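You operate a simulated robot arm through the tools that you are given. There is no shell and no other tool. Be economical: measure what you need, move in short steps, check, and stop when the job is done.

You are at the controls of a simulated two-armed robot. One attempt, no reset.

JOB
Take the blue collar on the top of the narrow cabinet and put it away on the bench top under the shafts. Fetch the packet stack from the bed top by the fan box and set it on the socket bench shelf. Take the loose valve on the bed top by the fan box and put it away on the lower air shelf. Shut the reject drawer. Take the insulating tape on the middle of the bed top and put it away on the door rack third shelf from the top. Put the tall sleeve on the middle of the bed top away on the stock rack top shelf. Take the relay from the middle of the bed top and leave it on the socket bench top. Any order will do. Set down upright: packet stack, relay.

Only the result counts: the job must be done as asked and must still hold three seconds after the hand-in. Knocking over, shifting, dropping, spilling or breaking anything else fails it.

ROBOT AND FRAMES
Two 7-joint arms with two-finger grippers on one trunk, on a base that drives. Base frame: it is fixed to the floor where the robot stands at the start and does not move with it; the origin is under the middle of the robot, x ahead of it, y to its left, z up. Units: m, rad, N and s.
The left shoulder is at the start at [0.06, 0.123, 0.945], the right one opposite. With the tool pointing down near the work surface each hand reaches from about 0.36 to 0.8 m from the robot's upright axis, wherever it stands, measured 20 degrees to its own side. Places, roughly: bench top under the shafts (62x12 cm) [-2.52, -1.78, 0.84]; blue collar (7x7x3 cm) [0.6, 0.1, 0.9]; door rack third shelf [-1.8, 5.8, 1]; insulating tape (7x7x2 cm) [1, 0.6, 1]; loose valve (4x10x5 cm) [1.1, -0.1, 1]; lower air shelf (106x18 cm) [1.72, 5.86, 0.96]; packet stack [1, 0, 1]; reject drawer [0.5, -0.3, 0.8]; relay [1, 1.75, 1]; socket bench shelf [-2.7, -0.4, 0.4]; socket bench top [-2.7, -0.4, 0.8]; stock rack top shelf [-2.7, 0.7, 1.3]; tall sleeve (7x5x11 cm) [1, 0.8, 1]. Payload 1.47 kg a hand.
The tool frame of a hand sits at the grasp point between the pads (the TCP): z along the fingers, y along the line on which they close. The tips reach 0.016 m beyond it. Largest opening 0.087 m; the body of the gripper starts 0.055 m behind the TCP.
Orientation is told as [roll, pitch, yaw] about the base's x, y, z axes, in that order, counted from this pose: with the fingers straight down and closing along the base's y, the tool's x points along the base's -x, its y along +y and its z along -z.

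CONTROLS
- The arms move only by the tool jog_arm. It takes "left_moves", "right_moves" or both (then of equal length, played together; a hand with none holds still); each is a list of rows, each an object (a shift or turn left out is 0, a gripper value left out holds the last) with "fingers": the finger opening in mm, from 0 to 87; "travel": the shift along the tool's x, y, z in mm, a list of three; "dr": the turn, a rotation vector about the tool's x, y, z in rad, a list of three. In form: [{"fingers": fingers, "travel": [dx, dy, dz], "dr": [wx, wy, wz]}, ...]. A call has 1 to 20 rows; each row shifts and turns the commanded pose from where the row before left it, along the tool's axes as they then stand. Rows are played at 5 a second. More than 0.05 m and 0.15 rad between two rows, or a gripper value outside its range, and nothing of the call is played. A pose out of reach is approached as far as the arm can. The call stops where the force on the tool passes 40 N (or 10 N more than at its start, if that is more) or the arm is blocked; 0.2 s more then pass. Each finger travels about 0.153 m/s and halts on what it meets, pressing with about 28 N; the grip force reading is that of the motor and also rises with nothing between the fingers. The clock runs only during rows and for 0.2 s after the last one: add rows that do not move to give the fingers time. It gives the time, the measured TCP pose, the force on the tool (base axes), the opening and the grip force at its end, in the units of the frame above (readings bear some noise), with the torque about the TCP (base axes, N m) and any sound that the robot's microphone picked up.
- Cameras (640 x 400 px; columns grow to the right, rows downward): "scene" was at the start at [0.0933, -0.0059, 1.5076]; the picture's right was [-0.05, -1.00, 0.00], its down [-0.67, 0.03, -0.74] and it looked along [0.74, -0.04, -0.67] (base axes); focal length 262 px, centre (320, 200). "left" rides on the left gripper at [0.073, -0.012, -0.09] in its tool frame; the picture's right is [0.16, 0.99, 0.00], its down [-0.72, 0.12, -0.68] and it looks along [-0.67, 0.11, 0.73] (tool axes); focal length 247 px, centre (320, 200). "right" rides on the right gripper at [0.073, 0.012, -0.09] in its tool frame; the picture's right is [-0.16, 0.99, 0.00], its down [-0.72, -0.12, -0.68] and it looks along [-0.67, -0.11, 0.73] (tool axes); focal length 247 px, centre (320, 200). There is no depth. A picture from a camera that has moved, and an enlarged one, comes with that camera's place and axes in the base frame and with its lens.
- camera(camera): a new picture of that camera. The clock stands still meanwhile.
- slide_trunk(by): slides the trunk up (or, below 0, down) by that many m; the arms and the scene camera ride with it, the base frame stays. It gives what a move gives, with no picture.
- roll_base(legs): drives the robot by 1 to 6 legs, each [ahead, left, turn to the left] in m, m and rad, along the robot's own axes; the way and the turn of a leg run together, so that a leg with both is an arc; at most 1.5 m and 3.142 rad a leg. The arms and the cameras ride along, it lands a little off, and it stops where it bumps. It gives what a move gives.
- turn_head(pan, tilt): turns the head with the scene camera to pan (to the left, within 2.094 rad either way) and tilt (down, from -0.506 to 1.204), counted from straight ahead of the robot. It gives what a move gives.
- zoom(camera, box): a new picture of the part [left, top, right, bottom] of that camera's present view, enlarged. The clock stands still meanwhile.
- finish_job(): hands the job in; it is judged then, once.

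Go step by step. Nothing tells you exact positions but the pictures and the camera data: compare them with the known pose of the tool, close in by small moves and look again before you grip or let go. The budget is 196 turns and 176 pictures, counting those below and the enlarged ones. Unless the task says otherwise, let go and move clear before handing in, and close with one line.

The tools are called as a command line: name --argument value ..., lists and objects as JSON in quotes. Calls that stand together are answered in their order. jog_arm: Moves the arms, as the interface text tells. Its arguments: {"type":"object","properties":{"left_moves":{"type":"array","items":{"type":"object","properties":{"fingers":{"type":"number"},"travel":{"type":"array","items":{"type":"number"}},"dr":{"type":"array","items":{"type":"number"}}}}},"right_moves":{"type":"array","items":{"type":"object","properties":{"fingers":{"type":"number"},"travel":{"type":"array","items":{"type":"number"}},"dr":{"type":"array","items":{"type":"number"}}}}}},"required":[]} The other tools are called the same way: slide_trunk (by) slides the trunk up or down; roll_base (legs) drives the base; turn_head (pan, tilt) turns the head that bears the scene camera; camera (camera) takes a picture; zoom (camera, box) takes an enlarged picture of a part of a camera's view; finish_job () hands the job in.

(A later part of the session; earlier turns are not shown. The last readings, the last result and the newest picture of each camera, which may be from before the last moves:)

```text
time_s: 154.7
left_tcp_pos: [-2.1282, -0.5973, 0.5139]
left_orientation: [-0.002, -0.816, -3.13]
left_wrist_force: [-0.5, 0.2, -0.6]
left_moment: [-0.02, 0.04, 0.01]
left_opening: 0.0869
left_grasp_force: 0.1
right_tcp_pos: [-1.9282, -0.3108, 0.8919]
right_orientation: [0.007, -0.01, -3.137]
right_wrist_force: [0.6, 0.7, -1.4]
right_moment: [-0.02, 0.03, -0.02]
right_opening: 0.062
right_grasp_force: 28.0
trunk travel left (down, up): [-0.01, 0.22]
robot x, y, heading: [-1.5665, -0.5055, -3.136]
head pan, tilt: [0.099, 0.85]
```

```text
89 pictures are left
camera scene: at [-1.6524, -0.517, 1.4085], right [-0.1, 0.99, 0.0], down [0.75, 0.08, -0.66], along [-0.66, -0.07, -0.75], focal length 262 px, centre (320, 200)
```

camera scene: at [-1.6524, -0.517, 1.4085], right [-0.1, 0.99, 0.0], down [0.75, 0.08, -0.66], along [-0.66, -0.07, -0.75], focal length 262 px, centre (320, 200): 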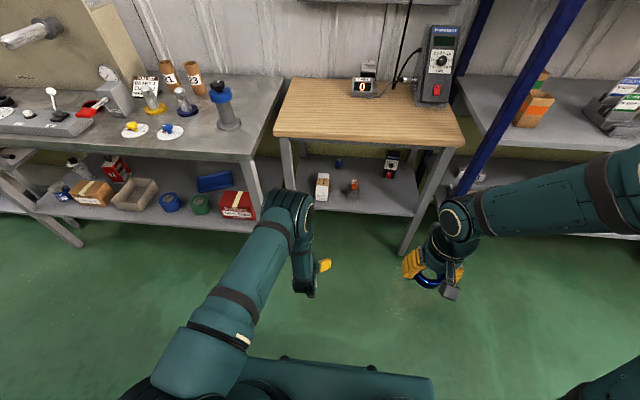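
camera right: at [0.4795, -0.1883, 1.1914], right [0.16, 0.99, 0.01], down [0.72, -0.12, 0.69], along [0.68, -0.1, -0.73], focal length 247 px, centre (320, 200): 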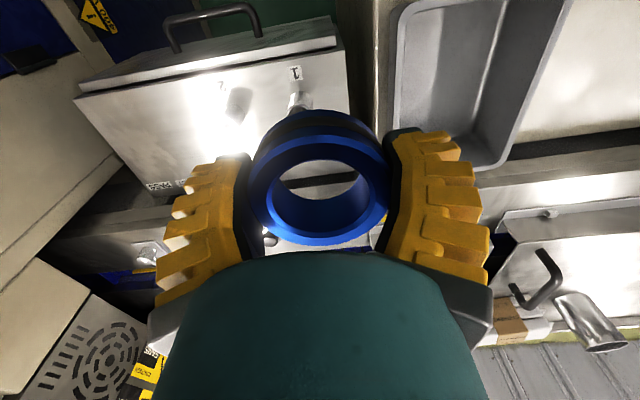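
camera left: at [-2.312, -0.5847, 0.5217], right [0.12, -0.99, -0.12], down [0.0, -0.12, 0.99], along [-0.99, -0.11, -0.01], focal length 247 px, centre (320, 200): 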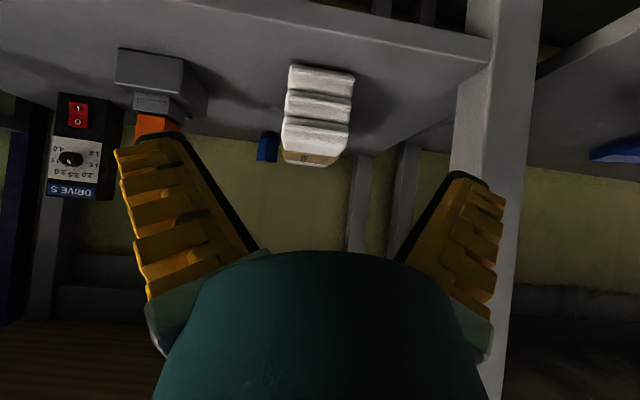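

The stack stands on the shelf. Next is the collar: I'll raise the trunk, straighten the left hand, and look toward the shaft bench on my left.

slide_trunk --by 0.2

jog_arm --left_moves '[{"travel": [30, 0, -30], "dr": [0, 0.136, 0]}, {"travel": [30, 0, -30], "dr": [0, 0.136, 0]}, {"travel": [20, 0, -40], "dr": [0, 0.136, 0]}, {"travel": [0, 0, -40], "dr": [0, 0.136, 0]}, {"travel": [0, 0, -40], "dr": [0, 0.136, 0]}, {"travel": [0, 0, -40], "dr": [0, 0.136, 0]}, {"travel": [0, 0, -40]}, {"travel": [0, 0, -40]}, {"travel": [0, 0, -40]}, {"travel": [0, 0, -40]}]'

turn_head --pan 0.9 --tilt 0.5

camera --camera "scene"

```text
time_s: 156.8
left_tcp_pos: [-2.1278, -0.5965, 0.7141]
left_orientation: [-0.003, -0.815, -3.131]
left_wrist_force: [0.2, 0.0, 0.0]
left_moment: [0.02, 0.01, 0.03]
left_opening: 0.0872
left_grasp_force: 0.1
right_tcp_pos: [-1.9286, -0.3114, 1.0912]
right_orientation: [0.009, -0.009, -3.139]
right_wrist_force: [-0.2, -0.6, -1.5]
right_moment: [0.0, -0.02, 0.01]
right_opening: 0.062
right_grasp_force: 27.4
trunk travel left (down, up): [-0.21, 0.02]
robot x, y, heading: [-1.566, -0.504, -3.137]
head pan, tilt: [0.099, 0.85]
```

```text
time_s: 159.0
left_tcp_pos: [-1.9719, -0.595, 1.0168]
left_orientation: [-0.001, 0.002, -3.132]
left_wrist_force: [-0.4, 1.2, -0.1]
left_moment: [-0.01, 0.04, -0.03]
left_opening: 0.087
left_grasp_force: 0.1
right_tcp_pos: [-1.9275, -0.3106, 1.091]
right_orientation: [0.01, -0.008, -3.138]
right_wrist_force: [0.0, -0.1, -0.7]
right_moment: [-0.02, 0.01, 0.01]
right_opening: 0.0618
right_grasp_force: 28.4
trunk travel left (down, up): [-0.21, 0.02]
robot x, y, heading: [-1.565, -0.5067, -3.138]
head pan, tilt: [0.099, 0.85]
```

```text
time_s: 160.2
left_tcp_pos: [-1.9745, -0.5948, 1.0151]
left_orientation: [-0.002, 0.0, -3.133]
left_wrist_force: [-0.1, 0.5, 0.0]
left_moment: [-0.02, 0.0, -0.01]
left_opening: 0.0871
left_grasp_force: 0.1
right_tcp_pos: [-1.928, -0.3116, 1.0911]
right_orientation: [0.009, -0.009, -3.137]
right_wrist_force: [-0.1, 0.7, -1.3]
right_moment: [0.0, -0.01, 0.01]
right_opening: 0.0617
right_grasp_force: 28.0
trunk travel left (down, up): [-0.21, 0.02]
robot x, y, heading: [-1.5618, -0.5065, -3.134]
head pan, tilt: [0.901, 0.499]
```

```text
88 pictures are left
camera scene: at [-1.6317, -0.5804, 1.6384], right [-0.79, 0.62, 0.0], down [0.3, 0.38, -0.88], along [-0.54, -0.69, -0.48], focal length 262 px, centre (320, 200)
```

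scene: 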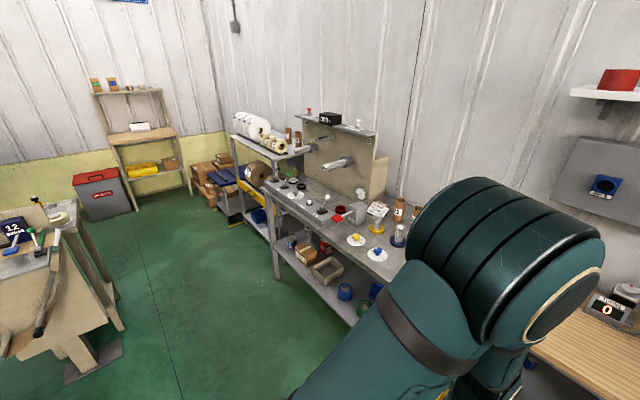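

The aisle is clear. I'll sidle left to stand in front of the shafts.

roll_base --legs '[[0, 1.2, 0]]'

turn_head --pan -0.1 --tilt 0.7

camera --camera "scene"

```text
time_s: 171.0
left_tcp_pos: [-1.9731, -1.7979, 1.0154]
left_orientation: [0.0, 0.0, -3.136]
left_wrist_force: [0.7, -0.6, 0.6]
left_moment: [0.02, -0.01, 0.01]
left_opening: 0.0872
left_grasp_force: 0.1
right_tcp_pos: [-1.9261, -1.5131, 1.0912]
right_orientation: [0.009, -0.009, 3.141]
right_wrist_force: [0.5, 0.2, -1.2]
right_moment: [-0.03, 0.03, 0.02]
right_opening: 0.0617
right_grasp_force: 28.4
trunk travel left (down, up): [-0.21, 0.02]
robot x, y, heading: [-1.5655, -1.7083, 3.144]
head pan, tilt: [0.901, 0.499]
```

```text
time_s: 172.2
left_tcp_pos: [-1.9724, -1.797, 1.0156]
left_orientation: [-0.002, 0.0, -3.136]
left_wrist_force: [-0.3, 0.1, 0.6]
left_moment: [0.01, -0.03, 0.0]
left_opening: 0.0871
left_grasp_force: 0.0
right_tcp_pos: [-1.9256, -1.5127, 1.0916]
right_orientation: [0.007, -0.007, 3.142]
right_wrist_force: [0.1, 0.3, -1.1]
right_moment: [-0.03, 0.0, 0.03]
right_opening: 0.062
right_grasp_force: 28.0
trunk travel left (down, up): [-0.21, 0.02]
robot x, y, heading: [-1.5621, -1.7104, 3.145]
head pan, tilt: [-0.099, 0.7]
```

```text
87 pictures are left
camera scene: at [-1.6582, -1.7035, 1.6207], right [0.1, 1.0, 0.0], down [0.64, -0.06, -0.77], along [-0.76, 0.08, -0.64], focal length 262 px, centre (320, 200)
```

scene: 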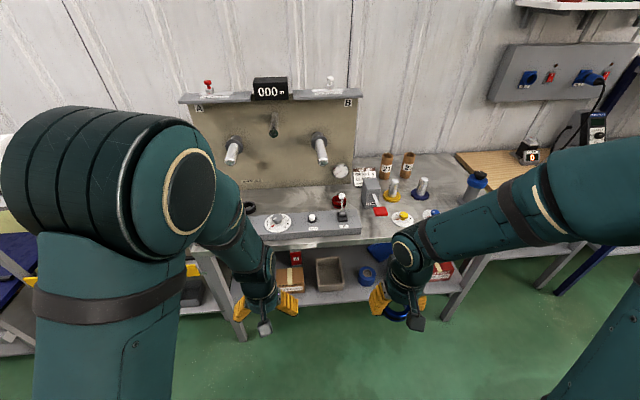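

zoom --camera "scene" --box '[180, 110, 420, 260]'

camera --camera "right"

```text
2.67 times, centred on (300, 185) of scene
camera zoom: at [-1.6582, -1.7035, 1.6207], right [0.1, 1.0, 0.0], down [0.64, -0.06, -0.77], along [-0.76, 0.08, -0.64], focal length 699 px, centre (373, 240)
```

zoom: 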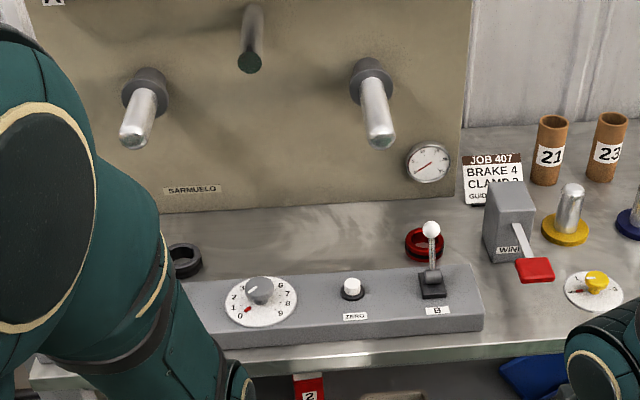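

```text
85 pictures are left
camera right: at [-1.8537, -1.5224, 1.1815], right [-0.16, -0.99, 0.01], down [-0.72, 0.12, 0.69], along [-0.68, 0.1, -0.73], focal length 247 px, centre (320, 200)
```

right: 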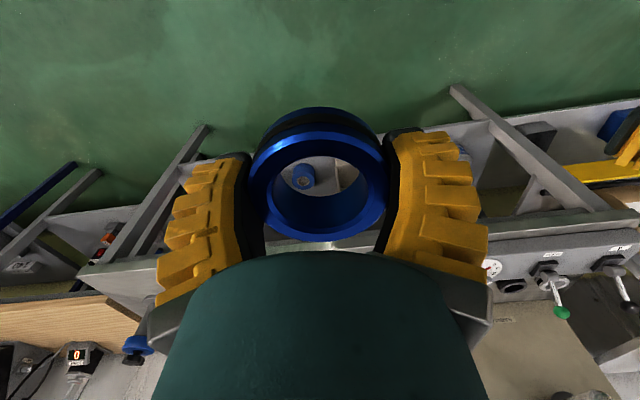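

A red and a black collar already sit on the strip under the shafts, with free space between them at about (-2.525, -1.70). I'll move closer and look again with the left hand raised out of the way.

jog_arm --left_moves '[{"travel": [0, 40, -20]}, {"travel": [0, 40, -20]}, {"travel": [0, 40, -20]}, {"travel": [0, 40, -20]}, {"travel": [0, 40, -20]}]'

roll_base --legs '[[0.2, 0.08, 0]]'

camera --camera "scene"

camera --camera "right"

```text
time_s: 173.4
left_tcp_pos: [-1.9714, -1.9979, 1.1171]
left_orientation: [-0.002, 0.002, -3.137]
left_wrist_force: [0.6, 0.0, 1.0]
left_moment: [0.05, 0.0, 0.0]
left_opening: 0.087
left_grasp_force: 0.0
right_tcp_pos: [-1.926, -1.513, 1.0921]
right_orientation: [0.01, -0.01, -3.144]
right_wrist_force: [-0.6, -0.5, -2.0]
right_moment: [0.04, 0.0, -0.04]
right_opening: 0.0619
right_grasp_force: 28.2
trunk travel left (down, up): [-0.21, 0.02]
robot x, y, heading: [-1.565, -1.7119, 3.138]
head pan, tilt: [-0.099, 0.7]
```

```text
time_s: 175.1
left_tcp_pos: [-2.1718, -2.0755, 1.1153]
left_orientation: [-0.001, 0.003, -3.136]
left_wrist_force: [-0.2, 0.2, -0.5]
left_moment: [0.01, -0.04, 0.0]
left_opening: 0.0873
left_grasp_force: 0.1
right_tcp_pos: [-2.124, -1.5912, 1.0917]
right_orientation: [0.008, -0.009, 3.14]
right_wrist_force: [-0.6, -0.4, -2.0]
right_moment: [0.01, 0.02, 0.01]
right_opening: 0.062
right_grasp_force: 27.7
trunk travel left (down, up): [-0.21, 0.02]
robot x, y, heading: [-1.7606, -1.789, 3.143]
head pan, tilt: [-0.099, 0.7]
```

```text
84 pictures are left
camera scene: at [-1.8576, -1.7828, 1.6206], right [0.1, 0.99, 0.0], down [0.64, -0.06, -0.76], along [-0.76, 0.08, -0.64], focal length 262 px, centre (320, 200)
```

scene: 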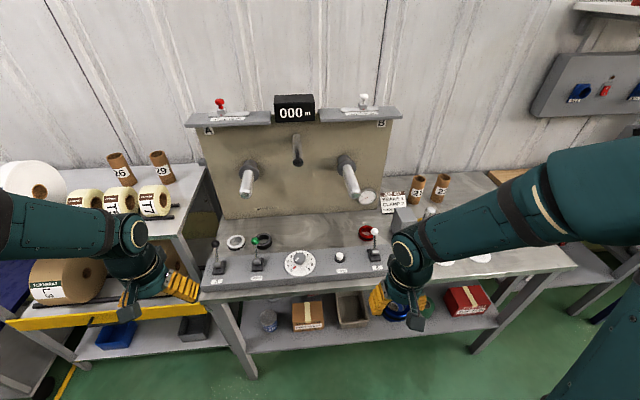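

```text
83 pictures are left
camera right: at [-2.0527, -1.6016, 1.1814], right [-0.16, -0.99, 0.01], down [-0.72, 0.12, 0.68], along [-0.68, 0.1, -0.73], focal length 247 px, centre (320, 200)
```

right: 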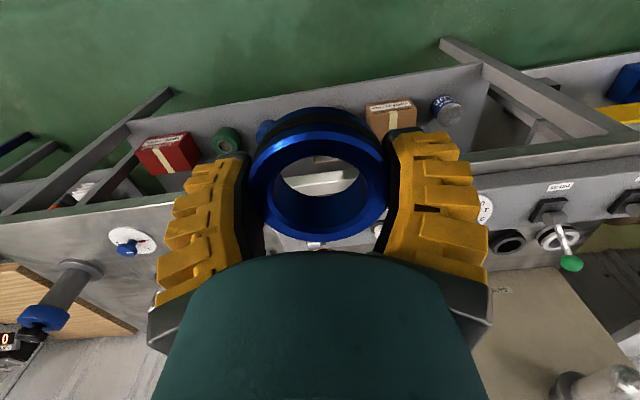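

Shaft tips work out near (-2.49, -1.61, 1.11) and (-2.56, -1.78, 1.20), and the control box is up to z≈0.905 at x≥-2.45. I'll bring the collar in low from the front, with the hand pitched slightly.

roll_base --legs '[[0, 0.08, 0]]'

jog_arm --right_moves '[{"travel": [0, 42, 0], "dr": [0, -0.1, 0]}, {"travel": [0, 42, 0], "dr": [0, -0.1, 0]}, {"travel": [9, 0, 44]}, {"travel": [9, 0, 44]}, {"travel": [-40, 0, 8]}, {"travel": [-40, 0, 8]}, {"travel": [-40, 0, 8]}, {"travel": [-40, 0, 8]}]'

camera --camera "scene"

camera --camera "right"

```text
time_s: 176.5
left_tcp_pos: [-2.1711, -2.1547, 1.1163]
left_orientation: [-0.002, -0.001, -3.139]
left_wrist_force: [-0.2, -0.1, -0.4]
left_moment: [0.01, 0.05, 0.0]
left_opening: 0.087
left_grasp_force: 0.0
right_tcp_pos: [-2.1255, -1.6722, 1.0921]
right_orientation: [0.009, -0.01, 3.139]
right_wrist_force: [-0.7, -0.5, -1.6]
right_moment: [0.01, 0.01, 0.01]
right_opening: 0.0619
right_grasp_force: 28.1
trunk travel left (down, up): [-0.21, 0.02]
robot x, y, heading: [-1.7616, -1.8682, 3.144]
head pan, tilt: [-0.099, 0.7]
```

```text
time_s: 178.3
left_tcp_pos: [-2.1725, -2.1563, 1.116]
left_orientation: [-0.004, 0.002, -3.137]
left_wrist_force: [-0.4, 0.2, -0.6]
left_moment: [0.04, -0.02, 0.0]
left_opening: 0.0872
left_grasp_force: 0.0
right_tcp_pos: [-2.2888, -1.7564, 1.0038]
right_orientation: [0.009, -0.207, 3.14]
right_wrist_force: [-0.8, -0.2, -1.4]
right_moment: [-0.03, 0.0, -0.01]
right_opening: 0.0617
right_grasp_force: 28.2
trunk travel left (down, up): [-0.21, 0.02]
robot x, y, heading: [-1.7653, -1.8669, 3.138]
head pan, tilt: [-0.099, 0.7]
```

```text
82 pictures are left
camera scene: at [-1.8581, -1.8625, 1.6206], right [0.1, 0.99, 0.0], down [0.64, -0.06, -0.76], along [-0.76, 0.08, -0.64], focal length 262 px, centre (320, 200)
```

scene: 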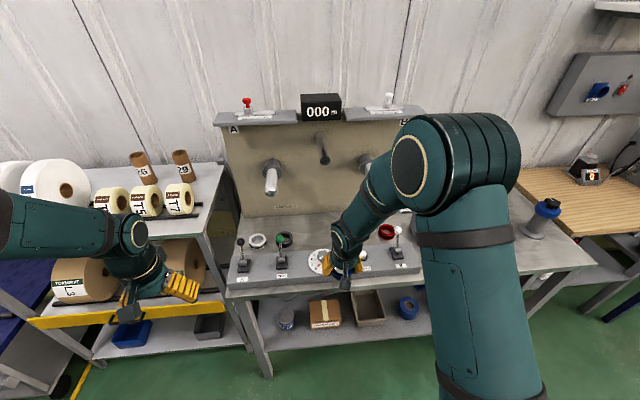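

```text
81 pictures are left
camera right: at [-2.2007, -1.7663, 1.0775], right [-0.16, -0.99, 0.04], down [-0.57, 0.12, 0.81], along [-0.81, 0.1, -0.58], focal length 247 px, centre (320, 200)
```

right: 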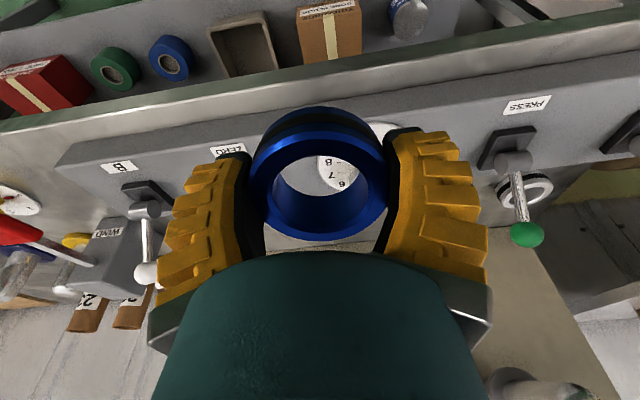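

jog_arm --right_moves '[{"travel": [-40, 0, 8]}, {"travel": [-40, 0, 8]}, {"travel": [-40, 0, 8]}, {"travel": [-40, 0, 8]}, {"travel": [-40, 0, 8]}, {"travel": [-39, 0, 8]}]'

camera --camera "scene"

camera --camera "right"

```text
time_s: 179.7
left_tcp_pos: [-2.155, -2.1543, 1.1204]
left_orientation: [0.0, -0.012, -3.141]
left_wrist_force: [0.0, -0.5, -0.2]
left_moment: [-0.04, 0.0, -0.01]
left_opening: 0.087
left_grasp_force: 0.0
right_tcp_pos: [-2.5125, -1.7543, 1.0069]
right_orientation: [0.006, -0.201, -3.141]
right_wrist_force: [0.3, -0.3, -0.9]
right_moment: [-0.01, 0.01, 0.02]
right_opening: 0.0619
right_grasp_force: 27.8
trunk travel left (down, up): [-0.21, 0.02]
robot x, y, heading: [-1.7564, -1.8636, 3.141]
head pan, tilt: [-0.099, 0.7]
```

```text
80 pictures are left
camera scene: at [-1.8347, -1.8606, 1.6214], right [0.1, 0.99, 0.0], down [0.63, -0.07, -0.77], along [-0.77, 0.08, -0.63], focal length 262 px, centre (320, 200)
```

scene: 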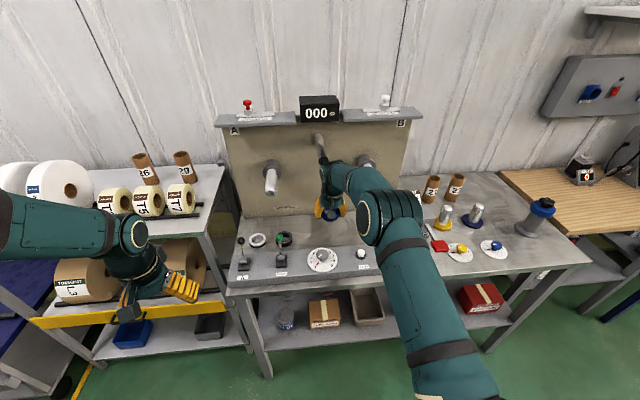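

```text
79 pictures are left
camera right: at [-2.4241, -1.7648, 1.0808], right [-0.15, -0.99, 0.04], down [-0.57, 0.12, 0.81], along [-0.8, 0.1, -0.59], focal length 247 px, centre (320, 200)
```

right: 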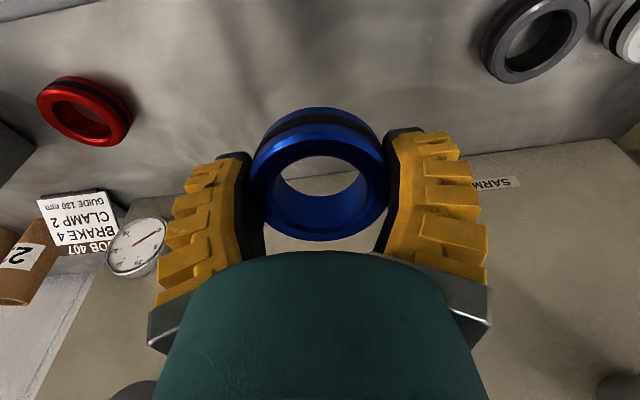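

The robot leaned slightly, so the wrist is probably brushing the middle shaft. I'll back off 2 cm and then lower, which moves the wrist away from the shaft.

jog_arm --right_moves '[{"travel": [15, 0, -3]}, {"travel": [5, 0, -1]}, {"travel": [5, 0, 24]}, {"travel": [5, 0, 24]}, {"travel": [5, 0, 24]}, {"travel": [4, 0, 20]}]'

camera --camera "scene"

camera --camera "right"

```text
time_s: 181.1
left_tcp_pos: [-2.1716, -2.1546, 1.1163]
left_orientation: [-0.002, 0.002, -3.139]
left_wrist_force: [0.0, 0.6, 0.3]
left_moment: [0.01, -0.01, -0.01]
left_opening: 0.0871
left_grasp_force: 0.1
right_tcp_pos: [-2.512, -1.7565, 0.9135]
right_orientation: [0.01, -0.209, 3.138]
right_wrist_force: [0.3, 0.3, -2.3]
right_moment: [0.01, -0.03, -0.01]
right_opening: 0.0617
right_grasp_force: 28.0
trunk travel left (down, up): [-0.21, 0.02]
robot x, y, heading: [-1.7621, -1.8664, 3.139]
head pan, tilt: [-0.099, 0.7]
```

```text
78 pictures are left
camera scene: at [-1.8571, -1.8621, 1.6207], right [0.1, 0.99, 0.0], down [0.64, -0.06, -0.76], along [-0.76, 0.08, -0.64], focal length 262 px, centre (320, 200)
```

scene: 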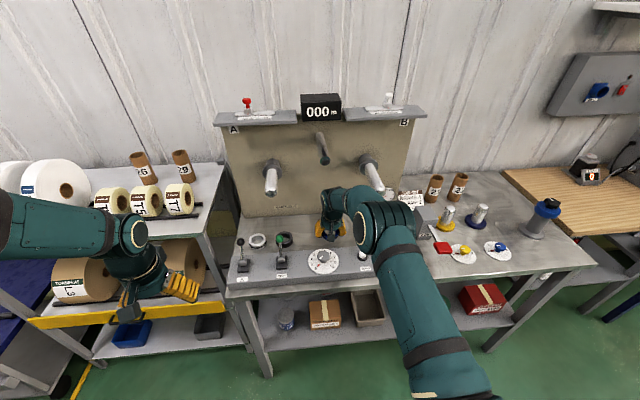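

```text
77 pictures are left
camera right: at [-2.4236, -1.7669, 0.9865], right [-0.16, -0.99, 0.04], down [-0.57, 0.12, 0.81], along [-0.81, 0.1, -0.58], focal length 247 px, centre (320, 200)
```

right: 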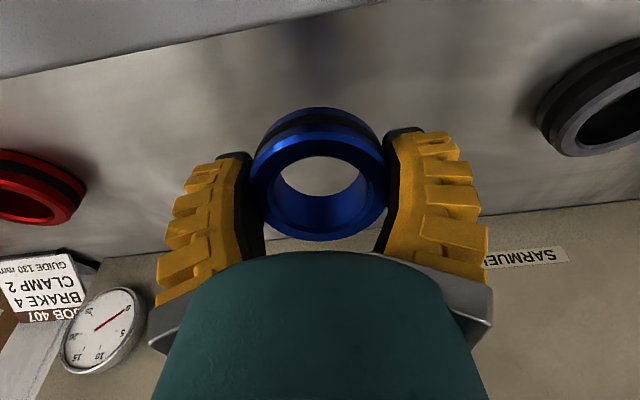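

Clear now. I'll lower to just above the bench.

jog_arm --right_moves '[{"travel": [3, 0, 15]}, {"travel": [3, 0, 12]}, {"travel": [1, 0, 5]}, {"travel": [1, 0, 5]}, {"travel": [1, 0, 5]}]'

camera --camera "right"

```text
time_s: 182.3
left_tcp_pos: [-2.171, -2.1556, 1.1167]
left_orientation: [-0.002, -0.001, -3.138]
left_wrist_force: [0.8, -0.4, 0.0]
left_moment: [0.01, 0.0, -0.01]
left_opening: 0.0871
left_grasp_force: 0.2
right_tcp_pos: [-2.5122, -1.7569, 0.874]
right_orientation: [0.008, -0.213, 3.137]
right_wrist_force: [0.9, 0.1, 9.9]
right_moment: [0.0, -0.36, 0.01]
right_opening: 0.0617
right_grasp_force: 27.9
trunk travel left (down, up): [-0.21, 0.02]
robot x, y, heading: [-1.7611, -1.8729, 3.139]
head pan, tilt: [-0.099, 0.7]
```

```text
76 pictures are left
camera right: at [-2.4232, -1.7672, 0.9459], right [-0.16, -0.99, 0.04], down [-0.56, 0.12, 0.82], along [-0.81, 0.1, -0.58], focal length 247 px, centre (320, 200)
```

right: 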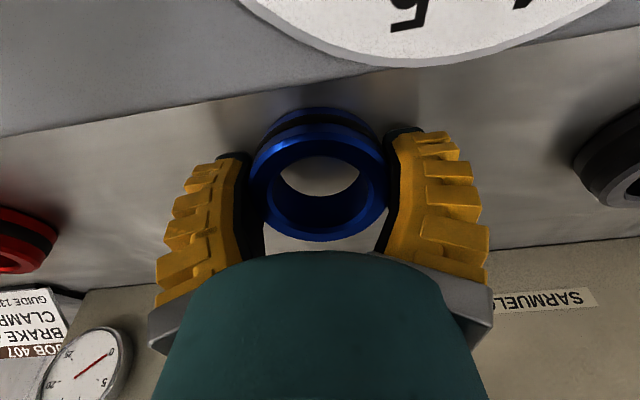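

The collar's near edge touches the bench. I'll open, rise a little, then back out.

jog_arm --right_moves '[{"fingers": 75}, {"fingers": 87}, {}, {}, {"travel": [-3, 0, -15]}, {"travel": [-5, 0, -25]}, {"travel": [-5, 0, -25]}, {"travel": [20, 0, -30]}, {"travel": [35, 0, -30]}, {"travel": [40, 0, -10]}, {"travel": [40, 0, -10]}, {"travel": [40, 0, -10]}, {"travel": [40, 0, -10]}, {"travel": [40, 0, -10]}]'

camera --camera "right"

zoom --camera "scene" --box '[200, 110, 440, 260]'

```text
time_s: 185.3
left_tcp_pos: [-2.17, -2.1566, 1.1167]
left_orientation: [-0.001, 0.0, -3.138]
left_wrist_force: [0.4, 0.8, 0.4]
left_moment: [0.03, 0.0, 0.02]
left_opening: 0.087
left_grasp_force: 0.0
right_tcp_pos: [-2.2379, -1.7565, 0.9895]
right_orientation: [0.009, -0.209, 3.139]
right_wrist_force: [0.7, 0.2, 0.3]
right_moment: [0.0, 0.01, -0.01]
right_opening: 0.0869
right_grasp_force: 0.2
trunk travel left (down, up): [-0.21, 0.02]
robot x, y, heading: [-1.7603, -1.8733, 3.141]
head pan, tilt: [-0.099, 0.7]
```

```text
75 pictures are left
camera right: at [-2.1499, -1.7665, 1.0646], right [-0.16, -0.99, 0.04], down [-0.57, 0.12, 0.82], along [-0.81, 0.1, -0.58], focal length 247 px, centre (320, 200)
```

right: 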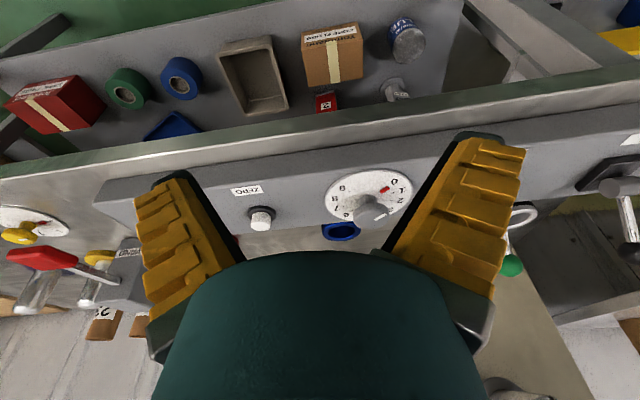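

```text
2.67 times, centred on (320, 185) of scene
camera zoom: at [-1.8556, -1.8626, 1.6208], right [0.1, 0.99, 0.0], down [0.64, -0.06, -0.77], along [-0.76, 0.08, -0.64], focal length 699 px, centre (320, 240)
```

zoom: 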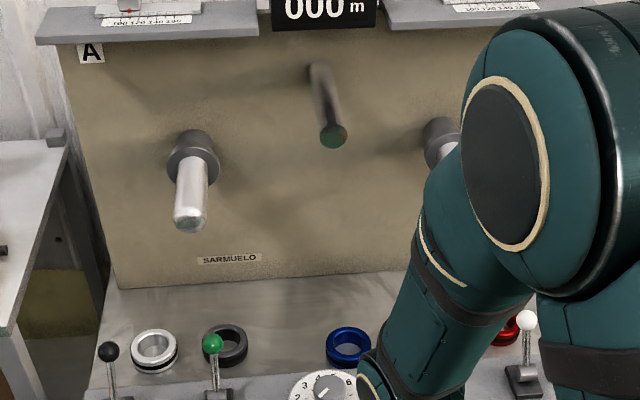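

The blue collar now sits among the other collars under the shafts. Next I'll straighten the right hand and drive back to the bed in front of the narrow cabinet.

jog_arm --right_moves '[{"travel": [20, -40, 0], "dr": [0, 0.1, 0]}, {"travel": [20, -40, 0], "dr": [0, 0.1, 0]}, {"travel": [20, 0, -40]}, {"travel": [20, 0, -40]}, {"travel": [20, 0, -40]}]'

roll_base --legs '[[-0.5, 0, 0], [0, -1.0, 0], [0, -0.9, 0], [0, 0, 3.14], [1.25, 0, 0]]'

turn_head --pan 0.5 --tilt 0.6

camera --camera "scene"

```text
time_s: 186.5
left_tcp_pos: [-2.1685, -2.1543, 1.1161]
left_orientation: [0.0, 0.0, -3.139]
left_wrist_force: [0.4, 0.7, 1.0]
left_moment: [-0.01, 0.05, -0.01]
left_opening: 0.0869
left_grasp_force: 0.1
right_tcp_pos: [-2.1373, -1.6745, 1.1038]
right_orientation: [0.008, -0.011, 3.139]
right_wrist_force: [0.6, 0.0, 0.9]
right_moment: [-0.02, 0.0, 0.02]
right_opening: 0.087
right_grasp_force: 0.0
trunk travel left (down, up): [-0.21, 0.02]
robot x, y, heading: [-1.7622, -1.8674, 3.136]
head pan, tilt: [-0.099, 0.7]
```

```text
time_s: 188.8
left_tcp_pos: [-1.8202, -2.156, 1.1084]
left_orientation: [0.001, 0.019, -3.14]
left_wrist_force: [-0.5, -0.1, 0.2]
left_moment: [0.0, 0.04, 0.03]
left_opening: 0.0868
left_grasp_force: 0.0
right_tcp_pos: [-1.7886, -1.6762, 1.0976]
right_orientation: [0.01, 0.008, 3.141]
right_wrist_force: [-0.5, 0.0, 0.2]
right_moment: [-0.01, 0.0, 0.03]
right_opening: 0.087
right_grasp_force: 0.1
trunk travel left (down, up): [-0.21, 0.02]
robot x, y, heading: [-1.3955, -1.8674, -3.145]
head pan, tilt: [-0.099, 0.7]
stopped in leg 1: the robot was blocked; the commanded pose is now the measured one
```

```text
time_s: 189.8
left_tcp_pos: [-1.8218, -2.1561, 1.1067]
left_orientation: [0.0, 0.024, -3.139]
left_wrist_force: [-0.6, 0.0, -0.4]
left_moment: [0.01, 0.0, -0.01]
left_opening: 0.0868
left_grasp_force: 0.1
right_tcp_pos: [-1.7899, -1.6766, 1.0941]
right_orientation: [0.009, 0.014, -3.142]
right_wrist_force: [0.2, -1.4, 0.9]
right_moment: [0.02, -0.01, 0.02]
right_opening: 0.0871
right_grasp_force: 0.1
trunk travel left (down, up): [-0.21, 0.02]
robot x, y, heading: [-1.3905, -1.8674, -3.14]
head pan, tilt: [0.499, 0.6]
```

```text
73 pictures are left
camera scene: at [-1.512, -1.9136, 1.6266], right [-0.48, 0.88, -0.01], down [0.51, 0.27, -0.81], along [-0.71, -0.39, -0.58], focal length 262 px, centre (320, 200)
```

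scene: 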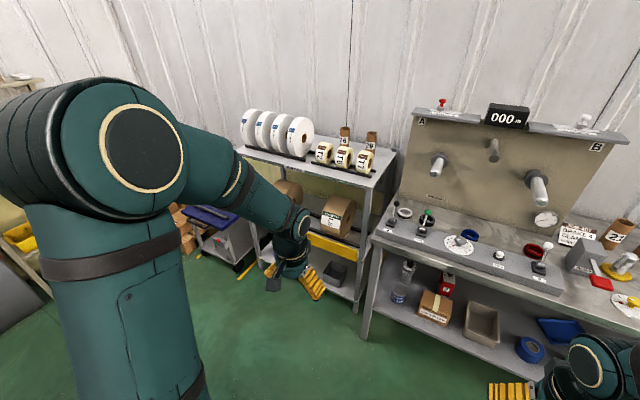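

Something behind blocked me. I'll ease forward right away and look back at it.

roll_base --legs '[[0.12, 0, 0]]'

turn_head --pan 2.09 --tilt 0.7

camera --camera "scene"

turn_head --pan -2.09 --tilt 0.5

camera --camera "scene"

```text
time_s: 191.1
left_tcp_pos: [-1.9164, -2.1574, 1.116]
left_orientation: [0.001, 0.002, -3.137]
left_wrist_force: [1.0, 0.1, 0.1]
left_moment: [-0.01, 0.01, 0.0]
left_opening: 0.087
left_grasp_force: 0.0
right_tcp_pos: [-1.8856, -1.6756, 1.1033]
right_orientation: [0.009, -0.008, 3.142]
right_wrist_force: [0.6, -0.6, -0.4]
right_moment: [-0.02, 0.02, 0.01]
right_opening: 0.0869
right_grasp_force: 0.1
trunk travel left (down, up): [-0.21, 0.02]
robot x, y, heading: [-1.5051, -1.8701, -3.148]
head pan, tilt: [0.499, 0.6]
```

```text
time_s: 192.7
left_tcp_pos: [-1.918, -2.1557, 1.1158]
left_orientation: [-0.002, 0.002, -3.137]
left_wrist_force: [0.0, 0.0, 0.9]
left_moment: [0.01, 0.01, 0.02]
left_opening: 0.0872
left_grasp_force: 0.0
right_tcp_pos: [-1.8865, -1.6751, 1.1038]
right_orientation: [0.008, -0.01, 3.141]
right_wrist_force: [0.6, -0.4, -0.7]
right_moment: [0.02, 0.02, -0.01]
right_opening: 0.0869
right_grasp_force: 0.0
trunk travel left (down, up): [-0.21, 0.02]
robot x, y, heading: [-1.5077, -1.8722, -3.142]
head pan, tilt: [2.089, 0.7]
```

```text
72 pictures are left
camera scene: at [-1.477, -1.9451, 1.6207], right [-0.87, -0.49, 0.0], down [-0.32, 0.56, -0.76], along [0.38, -0.66, -0.64], focal length 262 px, centre (320, 200)
```

scene: 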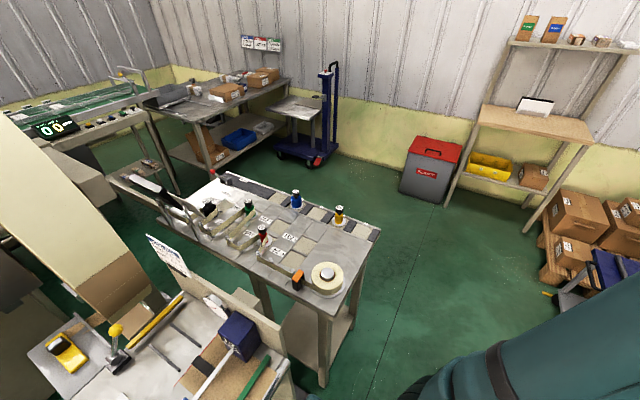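

```text
time_s: 196.1
left_tcp_pos: [-1.9177, -2.1547, 1.1162]
left_orientation: [0.001, 0.001, -3.138]
left_wrist_force: [0.3, 0.1, 0.5]
left_moment: [0.02, 0.01, -0.03]
left_opening: 0.0872
left_grasp_force: 0.1
right_tcp_pos: [-1.8852, -1.6756, 1.1033]
right_orientation: [0.009, -0.008, -3.142]
right_wrist_force: [-0.6, -0.1, 0.2]
right_moment: [0.04, -0.01, 0.03]
right_opening: 0.0869
right_grasp_force: 0.1
trunk travel left (down, up): [-0.21, 0.02]
robot x, y, heading: [-1.5114, -1.8715, -3.14]
head pan, tilt: [-2.089, 0.499]
```

```text
71 pictures are left
camera scene: at [-1.474, -1.7922, 1.6384], right [0.87, -0.5, 0.0], down [-0.24, -0.42, -0.88], along [0.43, 0.76, -0.48], focal length 262 px, centre (320, 200)
```

scene: 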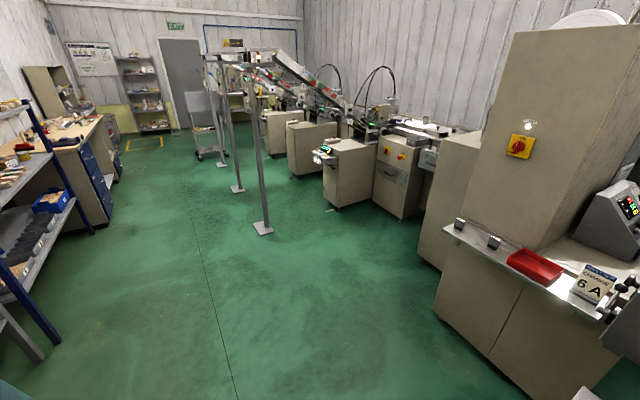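

The block was a fixed machine cabinet, and everything on it looks undisturbed. The aisle is clear, so I'll sidle right, turn, and drive to the narrow cabinet.

roll_base --legs '[[0, -1.0, 0], [0, -0.92, 0], [0, 0, 3.14], [1.0, 0, 0], [0.55, 0, 0]]'

turn_head --pan 0.5 --tilt 0.6

camera --camera "scene"

```text
time_s: 228.1
left_tcp_pos: [0.4613, 0.3291, 1.1161]
left_orientation: [-0.001, 0.002, -0.005]
left_wrist_force: [-1.0, 0.6, 0.0]
left_moment: [-0.02, 0.04, 0.0]
left_opening: 0.0869
left_grasp_force: 0.1
right_tcp_pos: [0.4274, -0.1504, 1.1029]
right_orientation: [0.009, -0.009, -0.008]
right_wrist_force: [-0.7, 0.1, 0.7]
right_moment: [-0.01, 0.0, 0.0]
right_opening: 0.0872
right_grasp_force: 0.1
trunk travel left (down, up): [-0.21, 0.02]
robot x, y, heading: [0.0533, 0.0451, -0.006]
head pan, tilt: [-2.089, 0.499]
```

```text
time_s: 230.5
left_tcp_pos: [0.462, 0.3303, 1.1161]
left_orientation: [0.001, 0.003, -0.003]
left_wrist_force: [0.8, -0.1, -0.5]
left_moment: [0.02, -0.01, -0.08]
left_opening: 0.0871
left_grasp_force: 0.1
right_tcp_pos: [0.4253, -0.1501, 1.103]
right_orientation: [0.009, -0.009, -0.008]
right_wrist_force: [-0.2, -0.4, 0.1]
right_moment: [0.0, 0.02, -0.01]
right_opening: 0.087
right_grasp_force: 0.1
trunk travel left (down, up): [-0.21, 0.02]
robot x, y, heading: [0.05, 0.0477, -0.009]
head pan, tilt: [0.499, 0.6]
```

```text
70 pictures are left
camera scene: at [0.1386, 0.0865, 1.6293], right [0.47, -0.88, 0.0], down [-0.5, -0.27, -0.83], along [0.73, 0.39, -0.56], focal length 262 px, centre (320, 200)
```

scene: 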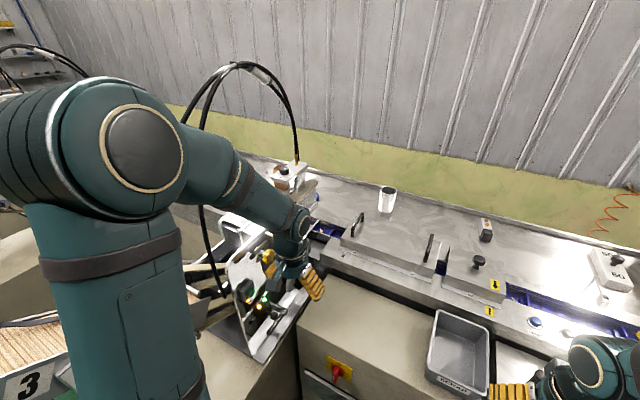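

I'll drive up to the cabinet again and extend the right hand, yawed 0.15 and pitched 0.45, toward the valve at about (1.12, -0.115).

roll_base --legs '[[0.135, 0, 0.007]]'

turn_head --pan -0.1 --tilt 0.6

jog_arm --right_moves '[{"travel": [0, 0, -20], "dr": [0, 0, -0.14]}, {"dr": [0, -0.15, 0]}, {"dr": [0, -0.15, 0]}, {"dr": [0, -0.15, 0]}, {"travel": [-40, -4, 24]}, {"travel": [-40, -4, 24]}, {"travel": [-40, -4, 24]}, {"travel": [-40, -4, 24]}, {"travel": [-40, -4, 24]}, {"travel": [-40, -4, 24]}, {"travel": [-40, -4, 24]}, {"travel": [-40, -4, 24]}, {"travel": [-40, -4, 24]}]'

camera --camera "right"

camera --camera "scene"

```text
time_s: 231.8
left_tcp_pos: [0.5953, 0.3331, 1.1158]
left_orientation: [0.001, 0.001, 0.004]
left_wrist_force: [-0.3, -0.1, -0.1]
left_moment: [-0.04, 0.01, -0.03]
left_opening: 0.0871
left_grasp_force: 0.1
right_tcp_pos: [0.5622, -0.1478, 1.1039]
right_orientation: [0.009, -0.01, -0.001]
right_wrist_force: [1.1, -0.5, -0.3]
right_moment: [0.01, -0.02, -0.01]
right_opening: 0.0867
right_grasp_force: 0.0
trunk travel left (down, up): [-0.21, 0.02]
robot x, y, heading: [0.1834, 0.0484, -0.004]
head pan, tilt: [0.499, 0.6]
```

```text
time_s: 232.8
left_tcp_pos: [0.5942, 0.3315, 1.1172]
left_orientation: [-0.001, 0.002, 0.003]
left_wrist_force: [1.2, 0.0, 0.6]
left_moment: [0.0, 0.01, -0.02]
left_opening: 0.0867
left_grasp_force: 0.0
right_tcp_pos: [0.5613, -0.1481, 1.103]
right_orientation: [0.008, -0.007, -0.003]
right_wrist_force: [0.1, 0.5, 0.5]
right_moment: [0.0, 0.0, 0.0]
right_opening: 0.087
right_grasp_force: 0.0
trunk travel left (down, up): [-0.21, 0.02]
robot x, y, heading: [0.1882, 0.0453, -0.0]
head pan, tilt: [-0.099, 0.6]
```

```text
time_s: 235.6
left_tcp_pos: [0.5949, 0.331, 1.1151]
left_orientation: [0.001, 0.002, 0.004]
left_wrist_force: [-0.3, -0.2, -0.5]
left_moment: [-0.04, 0.01, 0.01]
left_opening: 0.0871
left_grasp_force: 0.0
right_tcp_pos: [1.0053, -0.1282, 1.096]
right_orientation: [0.008, -0.456, 0.135]
right_wrist_force: [0.9, 0.8, -0.3]
right_moment: [0.03, 0.06, 0.01]
right_opening: 0.0869
right_grasp_force: 0.0
right hand out of reach, approached as far as the arm can: row 4
trunk travel left (down, up): [-0.21, 0.02]
robot x, y, heading: [0.1844, 0.0477, -0.003]
head pan, tilt: [-0.099, 0.6]
```

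```text
69 pictures are left
camera right: at [0.8979, -0.1297, 1.145], right [0.0, 1.0, 0.08], down [0.36, -0.07, 0.93], along [0.93, 0.03, -0.36], focal length 247 px, centre (320, 200)
```

right: 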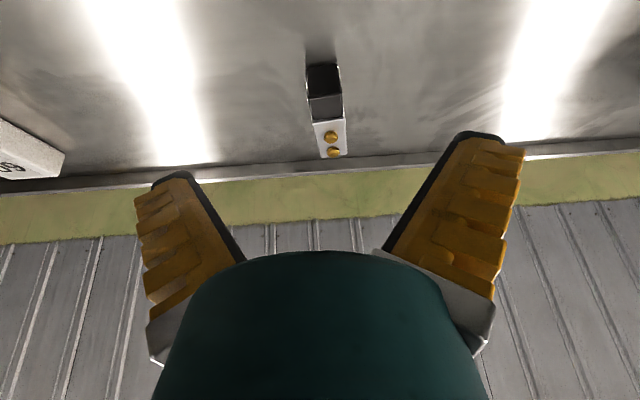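

```text
68 pictures are left
camera scene: at [0.285, 0.036, 1.6291], right [-0.1, -0.99, 0.0], down [-0.56, 0.06, -0.82], along [0.82, -0.08, -0.57], focal length 262 px, centre (320, 200)
```

scene: 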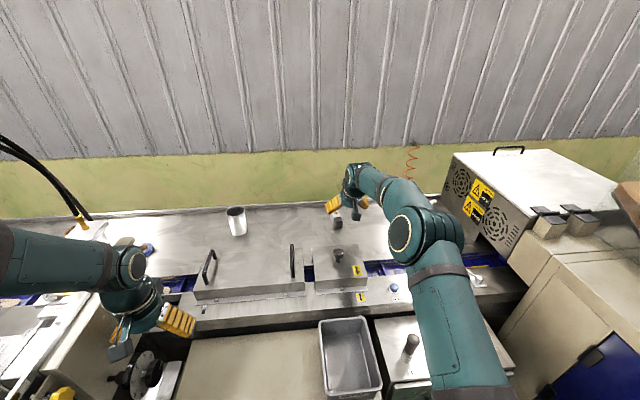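

The valve spans x 1.084–1.189 at y≈-0.104, top ≈0.967. I'll go to a pre-grasp along the tool axis and look.

jog_arm --right_moves '[{"travel": [-15, 2, 34]}, {"travel": [-15, 2, 34]}, {"travel": [-15, 2, 34]}, {"travel": [0, 0, 30]}]'

camera --camera "right"

```text
time_s: 236.6
left_tcp_pos: [0.5932, 0.3312, 1.1152]
left_orientation: [0.0, 0.002, 0.003]
left_wrist_force: [-0.7, -1.0, 0.5]
left_moment: [0.03, 0.04, -0.04]
left_opening: 0.0871
left_grasp_force: 0.0
right_tcp_pos: [1.0322, -0.1229, 1.0081]
right_orientation: [0.011, -0.462, 0.135]
right_wrist_force: [0.4, -0.5, 0.4]
right_moment: [-0.01, -0.01, 0.04]
right_opening: 0.087
right_grasp_force: 0.2
right hand out of reach, approached as far as the arm can: row 2, 3, 4
trunk travel left (down, up): [-0.21, 0.02]
robot x, y, heading: [0.182, 0.0459, -0.004]
head pan, tilt: [-0.099, 0.6]
```

```text
67 pictures are left
camera right: at [0.9246, -0.1257, 1.0577], right [0.0, 1.0, 0.08], down [0.36, -0.07, 0.93], along [0.93, 0.02, -0.36], focal length 247 px, centre (320, 200)
```

right: 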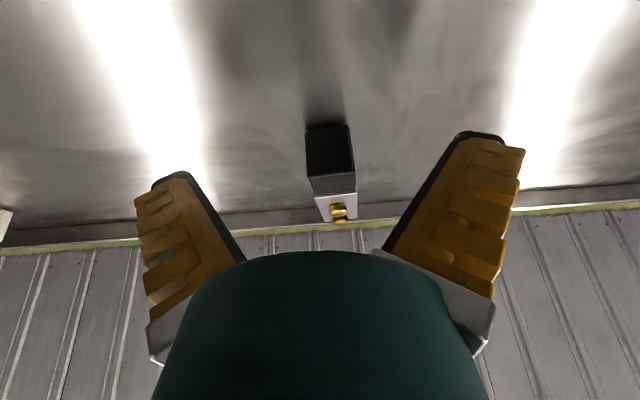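

The right arm runs out of reach at this pitch. I'll raise it a bit, pitch further to about 0.85 rad, and approach again.

jog_arm --right_moves '[{"travel": [-20, 0, -42]}, {"dr": [0, -0.13, 0]}, {"dr": [0, -0.13, 0]}, {"dr": [0, -0.13, 0]}, {"travel": [15, 2, 18]}, {"travel": [14, 2, 18]}, {"travel": [0, 0, 25]}]'

camera --camera "right"

```text
time_s: 238.2
left_tcp_pos: [0.5893, 0.3323, 1.1182]
left_orientation: [-0.001, 0.0, 0.003]
left_wrist_force: [0.3, 0.3, 0.2]
left_moment: [-0.01, -0.01, 0.0]
left_opening: 0.0868
left_grasp_force: 0.0
right_tcp_pos: [1.0566, -0.1146, 1.005]
right_orientation: [0.007, -0.865, 0.132]
right_wrist_force: [-5.9, -3.3, 37.6]
right_moment: [-0.53, 5.36, 0.38]
right_opening: 0.0873
right_grasp_force: 0.2
trunk travel left (down, up): [-0.21, 0.02]
robot x, y, heading: [0.1861, 0.0465, 0.001]
head pan, tilt: [-0.099, 0.6]
```

```text
66 pictures are left
camera right: at [0.9393, -0.1181, 1.0088], right [-0.03, 0.99, 0.12], down [-0.03, -0.13, 0.99], along [1.0, 0.03, 0.03], focal length 247 px, centre (320, 200)
```

right: 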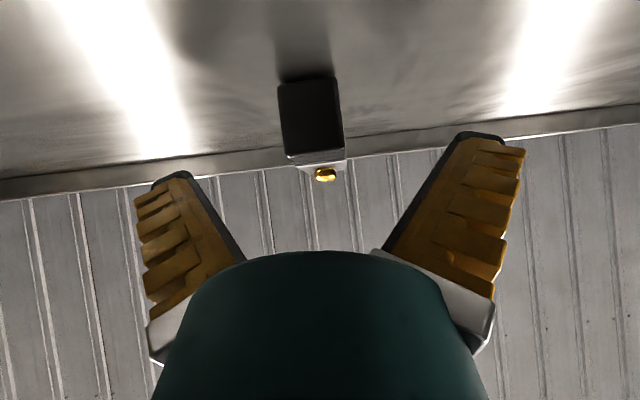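

The hand is pressing on something, most likely the knob of the cover below the wrist. I'll lift straight up at once and check.

jog_arm --right_moves '[{"travel": [-30, 0, -27]}, {"travel": [-34, 0, -30]}, {"travel": [-20, 0, -30], "dr": [0, 0.14, 0]}, {"travel": [0, 0, -40], "dr": [0, 0.14, 0]}, {"travel": [30, 0, -30], "dr": [0, 0.14, 0]}, {"travel": [40, 0, -15], "dr": [0, 0.14, 0]}, {"travel": [45, 0, 0], "dr": [0, 0.14, 0]}, {"travel": [45, 0, 0], "dr": [0, 0.14, 0]}, {"travel": [45, 0, 0]}, {"travel": [45, 0, 0]}, {"travel": [45, 0, 0]}, {"travel": [45, 0, 0]}, {"travel": [45, 0, 0], "dr": [0, 0, 0.14]}, {"travel": [45, 0, 0]}, {"travel": [45, 0, 0]}]'

zoom --camera "scene" --box '[180, 180, 420, 330]'

```text
time_s: 241.4
left_tcp_pos: [0.5935, 0.3317, 1.1158]
left_orientation: [-0.001, 0.0, 0.004]
left_wrist_force: [-0.4, 0.3, -0.3]
left_moment: [-0.02, -0.03, -0.01]
left_opening: 0.0868
left_grasp_force: 0.1
right_tcp_pos: [0.5372, -0.1743, 1.1274]
right_orientation: [0.008, -0.011, -0.001]
right_wrist_force: [-0.4, 0.2, -0.3]
right_moment: [-0.01, 0.01, -0.02]
right_opening: 0.0868
right_grasp_force: 0.0
trunk travel left (down, up): [-0.21, 0.02]
robot x, y, heading: [0.1851, 0.0464, -0.004]
head pan, tilt: [-0.099, 0.6]
```

```text
2.67 times, centred on (300, 255) of scene
camera zoom: at [0.2811, 0.0351, 1.6295], right [-0.1, -0.99, 0.0], down [-0.56, 0.06, -0.83], along [0.82, -0.08, -0.56], focal length 699 px, centre (373, 53)
```

zoom: 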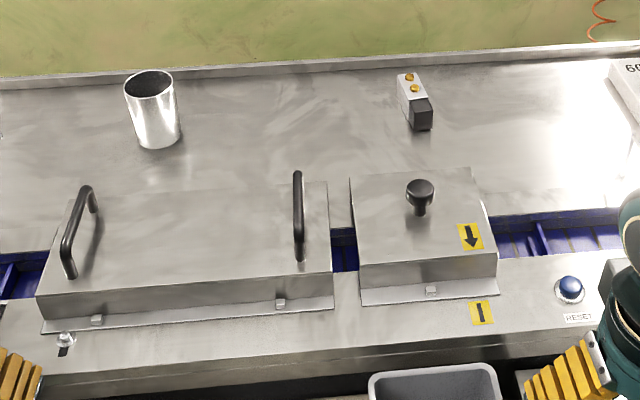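

The cover is undisturbed. As with the packets, I'll use the sideways stance and the left arm for the valve.

roll_base --legs '[[-0.135, 0, 0], [0, -0.05, 0], [0, 0, -1.568], [0, 0.1, 0], [0, 0.085, 0]]'

turn_head --pan 1.571 --tilt 0.7

jog_arm --left_moves '[{"travel": [0, 0, -20], "dr": [0, 0, -0.143]}, {"dr": [0, 0, -0.143]}, {"dr": [0, 0, -0.143]}, {"dr": [0, 0, -0.143]}, {"dr": [0, 0, -0.143]}, {"dr": [0, 0, -0.143]}, {"dr": [0, 0, -0.143]}, {"dr": [0, 0, -0.143]}, {"dr": [0, 0, -0.143]}, {"dr": [0, 0, -0.143]}, {"dr": [0, 0, -0.143]}]'

```text
time_s: 249.3
left_tcp_pos: [0.5246, -0.4071, 1.1164]
left_orientation: [-0.001, 0.003, -1.556]
left_wrist_force: [-0.6, 0.3, -0.1]
left_moment: [0.0, 0.03, 0.02]
left_opening: 0.0872
left_grasp_force: 0.1
right_tcp_pos: [0.0167, -0.3579, 1.1282]
right_orientation: [0.008, -0.007, -1.56]
right_wrist_force: [0.4, -0.2, 0.4]
right_moment: [0.0, -0.01, 0.0]
right_opening: 0.0871
right_grasp_force: 0.0
trunk travel left (down, up): [-0.21, 0.02]
robot x, y, heading: [0.2327, -0.0005, -1.561]
head pan, tilt: [-0.099, 0.6]
```

```text
time_s: 251.1
left_tcp_pos: [0.5233, -0.4067, 1.1153]
left_orientation: [0.001, 0.001, -1.557]
left_wrist_force: [0.2, -0.1, -0.7]
left_moment: [0.03, -0.03, 0.0]
left_opening: 0.0871
left_grasp_force: 0.0
right_tcp_pos: [0.0169, -0.3581, 1.129]
right_orientation: [0.009, -0.009, -1.561]
right_wrist_force: [0.7, -0.2, 0.8]
right_moment: [-0.03, 0.0, 0.02]
right_opening: 0.087
right_grasp_force: 0.1
trunk travel left (down, up): [-0.21, 0.02]
robot x, y, heading: [0.2343, 0.0028, -1.556]
head pan, tilt: [1.571, 0.7]
```

```text
time_s: 253.5
left_tcp_pos: [0.5235, -0.408, 1.1358]
left_orientation: [0.004, 0.002, 0.018]
left_wrist_force: [-0.3, -0.2, -0.2]
left_moment: [0.0, 0.0, -0.02]
left_opening: 0.0869
left_grasp_force: 0.0
right_tcp_pos: [0.0164, -0.358, 1.1272]
right_orientation: [0.009, -0.007, -1.561]
right_wrist_force: [0.1, -0.7, 0.2]
right_moment: [0.03, 0.0, 0.02]
right_opening: 0.0869
right_grasp_force: 0.0
trunk travel left (down, up): [-0.21, 0.02]
robot x, y, heading: [0.2343, -0.004, -1.558]
head pan, tilt: [1.571, 0.7]
```

jog_arm --left_moves '[{"travel": [-40, 23, 0]}, {"travel": [-40, 23, 0]}, {"travel": [-40, 23, 0]}, {"travel": [-40, 23, 0]}, {"travel": [-40, 23, 0]}, {"travel": [-40, 23, 0]}, {"travel": [-40, 23, 0]}, {"travel": [-40, 23, 0]}, {"travel": [-40, 23, 0]}, {"travel": [-40, 23, 0]}, {"travel": [-35, 23, 20]}, {"travel": [-35, 23, 20], "dr": [0, 0, -0.08]}, {"travel": [-35, 23, 20]}]'

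camera --camera "left"

```text
time_s: 256.3
left_tcp_pos: [1.023, -0.0962, 1.0748]
left_orientation: [-0.001, 0.001, 0.096]
left_wrist_force: [0.0, 0.9, 0.5]
left_moment: [-0.02, 0.04, -0.01]
left_opening: 0.087
left_grasp_force: 0.0
right_tcp_pos: [0.0176, -0.3582, 1.1285]
right_orientation: [0.006, -0.008, -1.56]
right_wrist_force: [-0.1, 0.4, -0.1]
right_moment: [-0.03, 0.02, 0.02]
right_opening: 0.0871
right_grasp_force: 0.2
trunk travel left (down, up): [-0.21, 0.02]
robot x, y, heading: [0.2346, -0.0007, -1.558]
head pan, tilt: [1.571, 0.7]
```

```text
64 pictures are left
camera left: at [0.9516, -0.1154, 1.1644], right [-0.25, 0.97, 0.0], down [0.71, 0.18, 0.68], along [0.66, 0.17, -0.73], focal length 247 px, centre (320, 200)
```

left: 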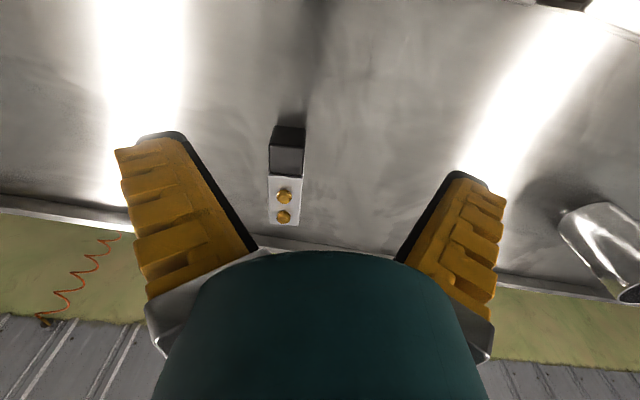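

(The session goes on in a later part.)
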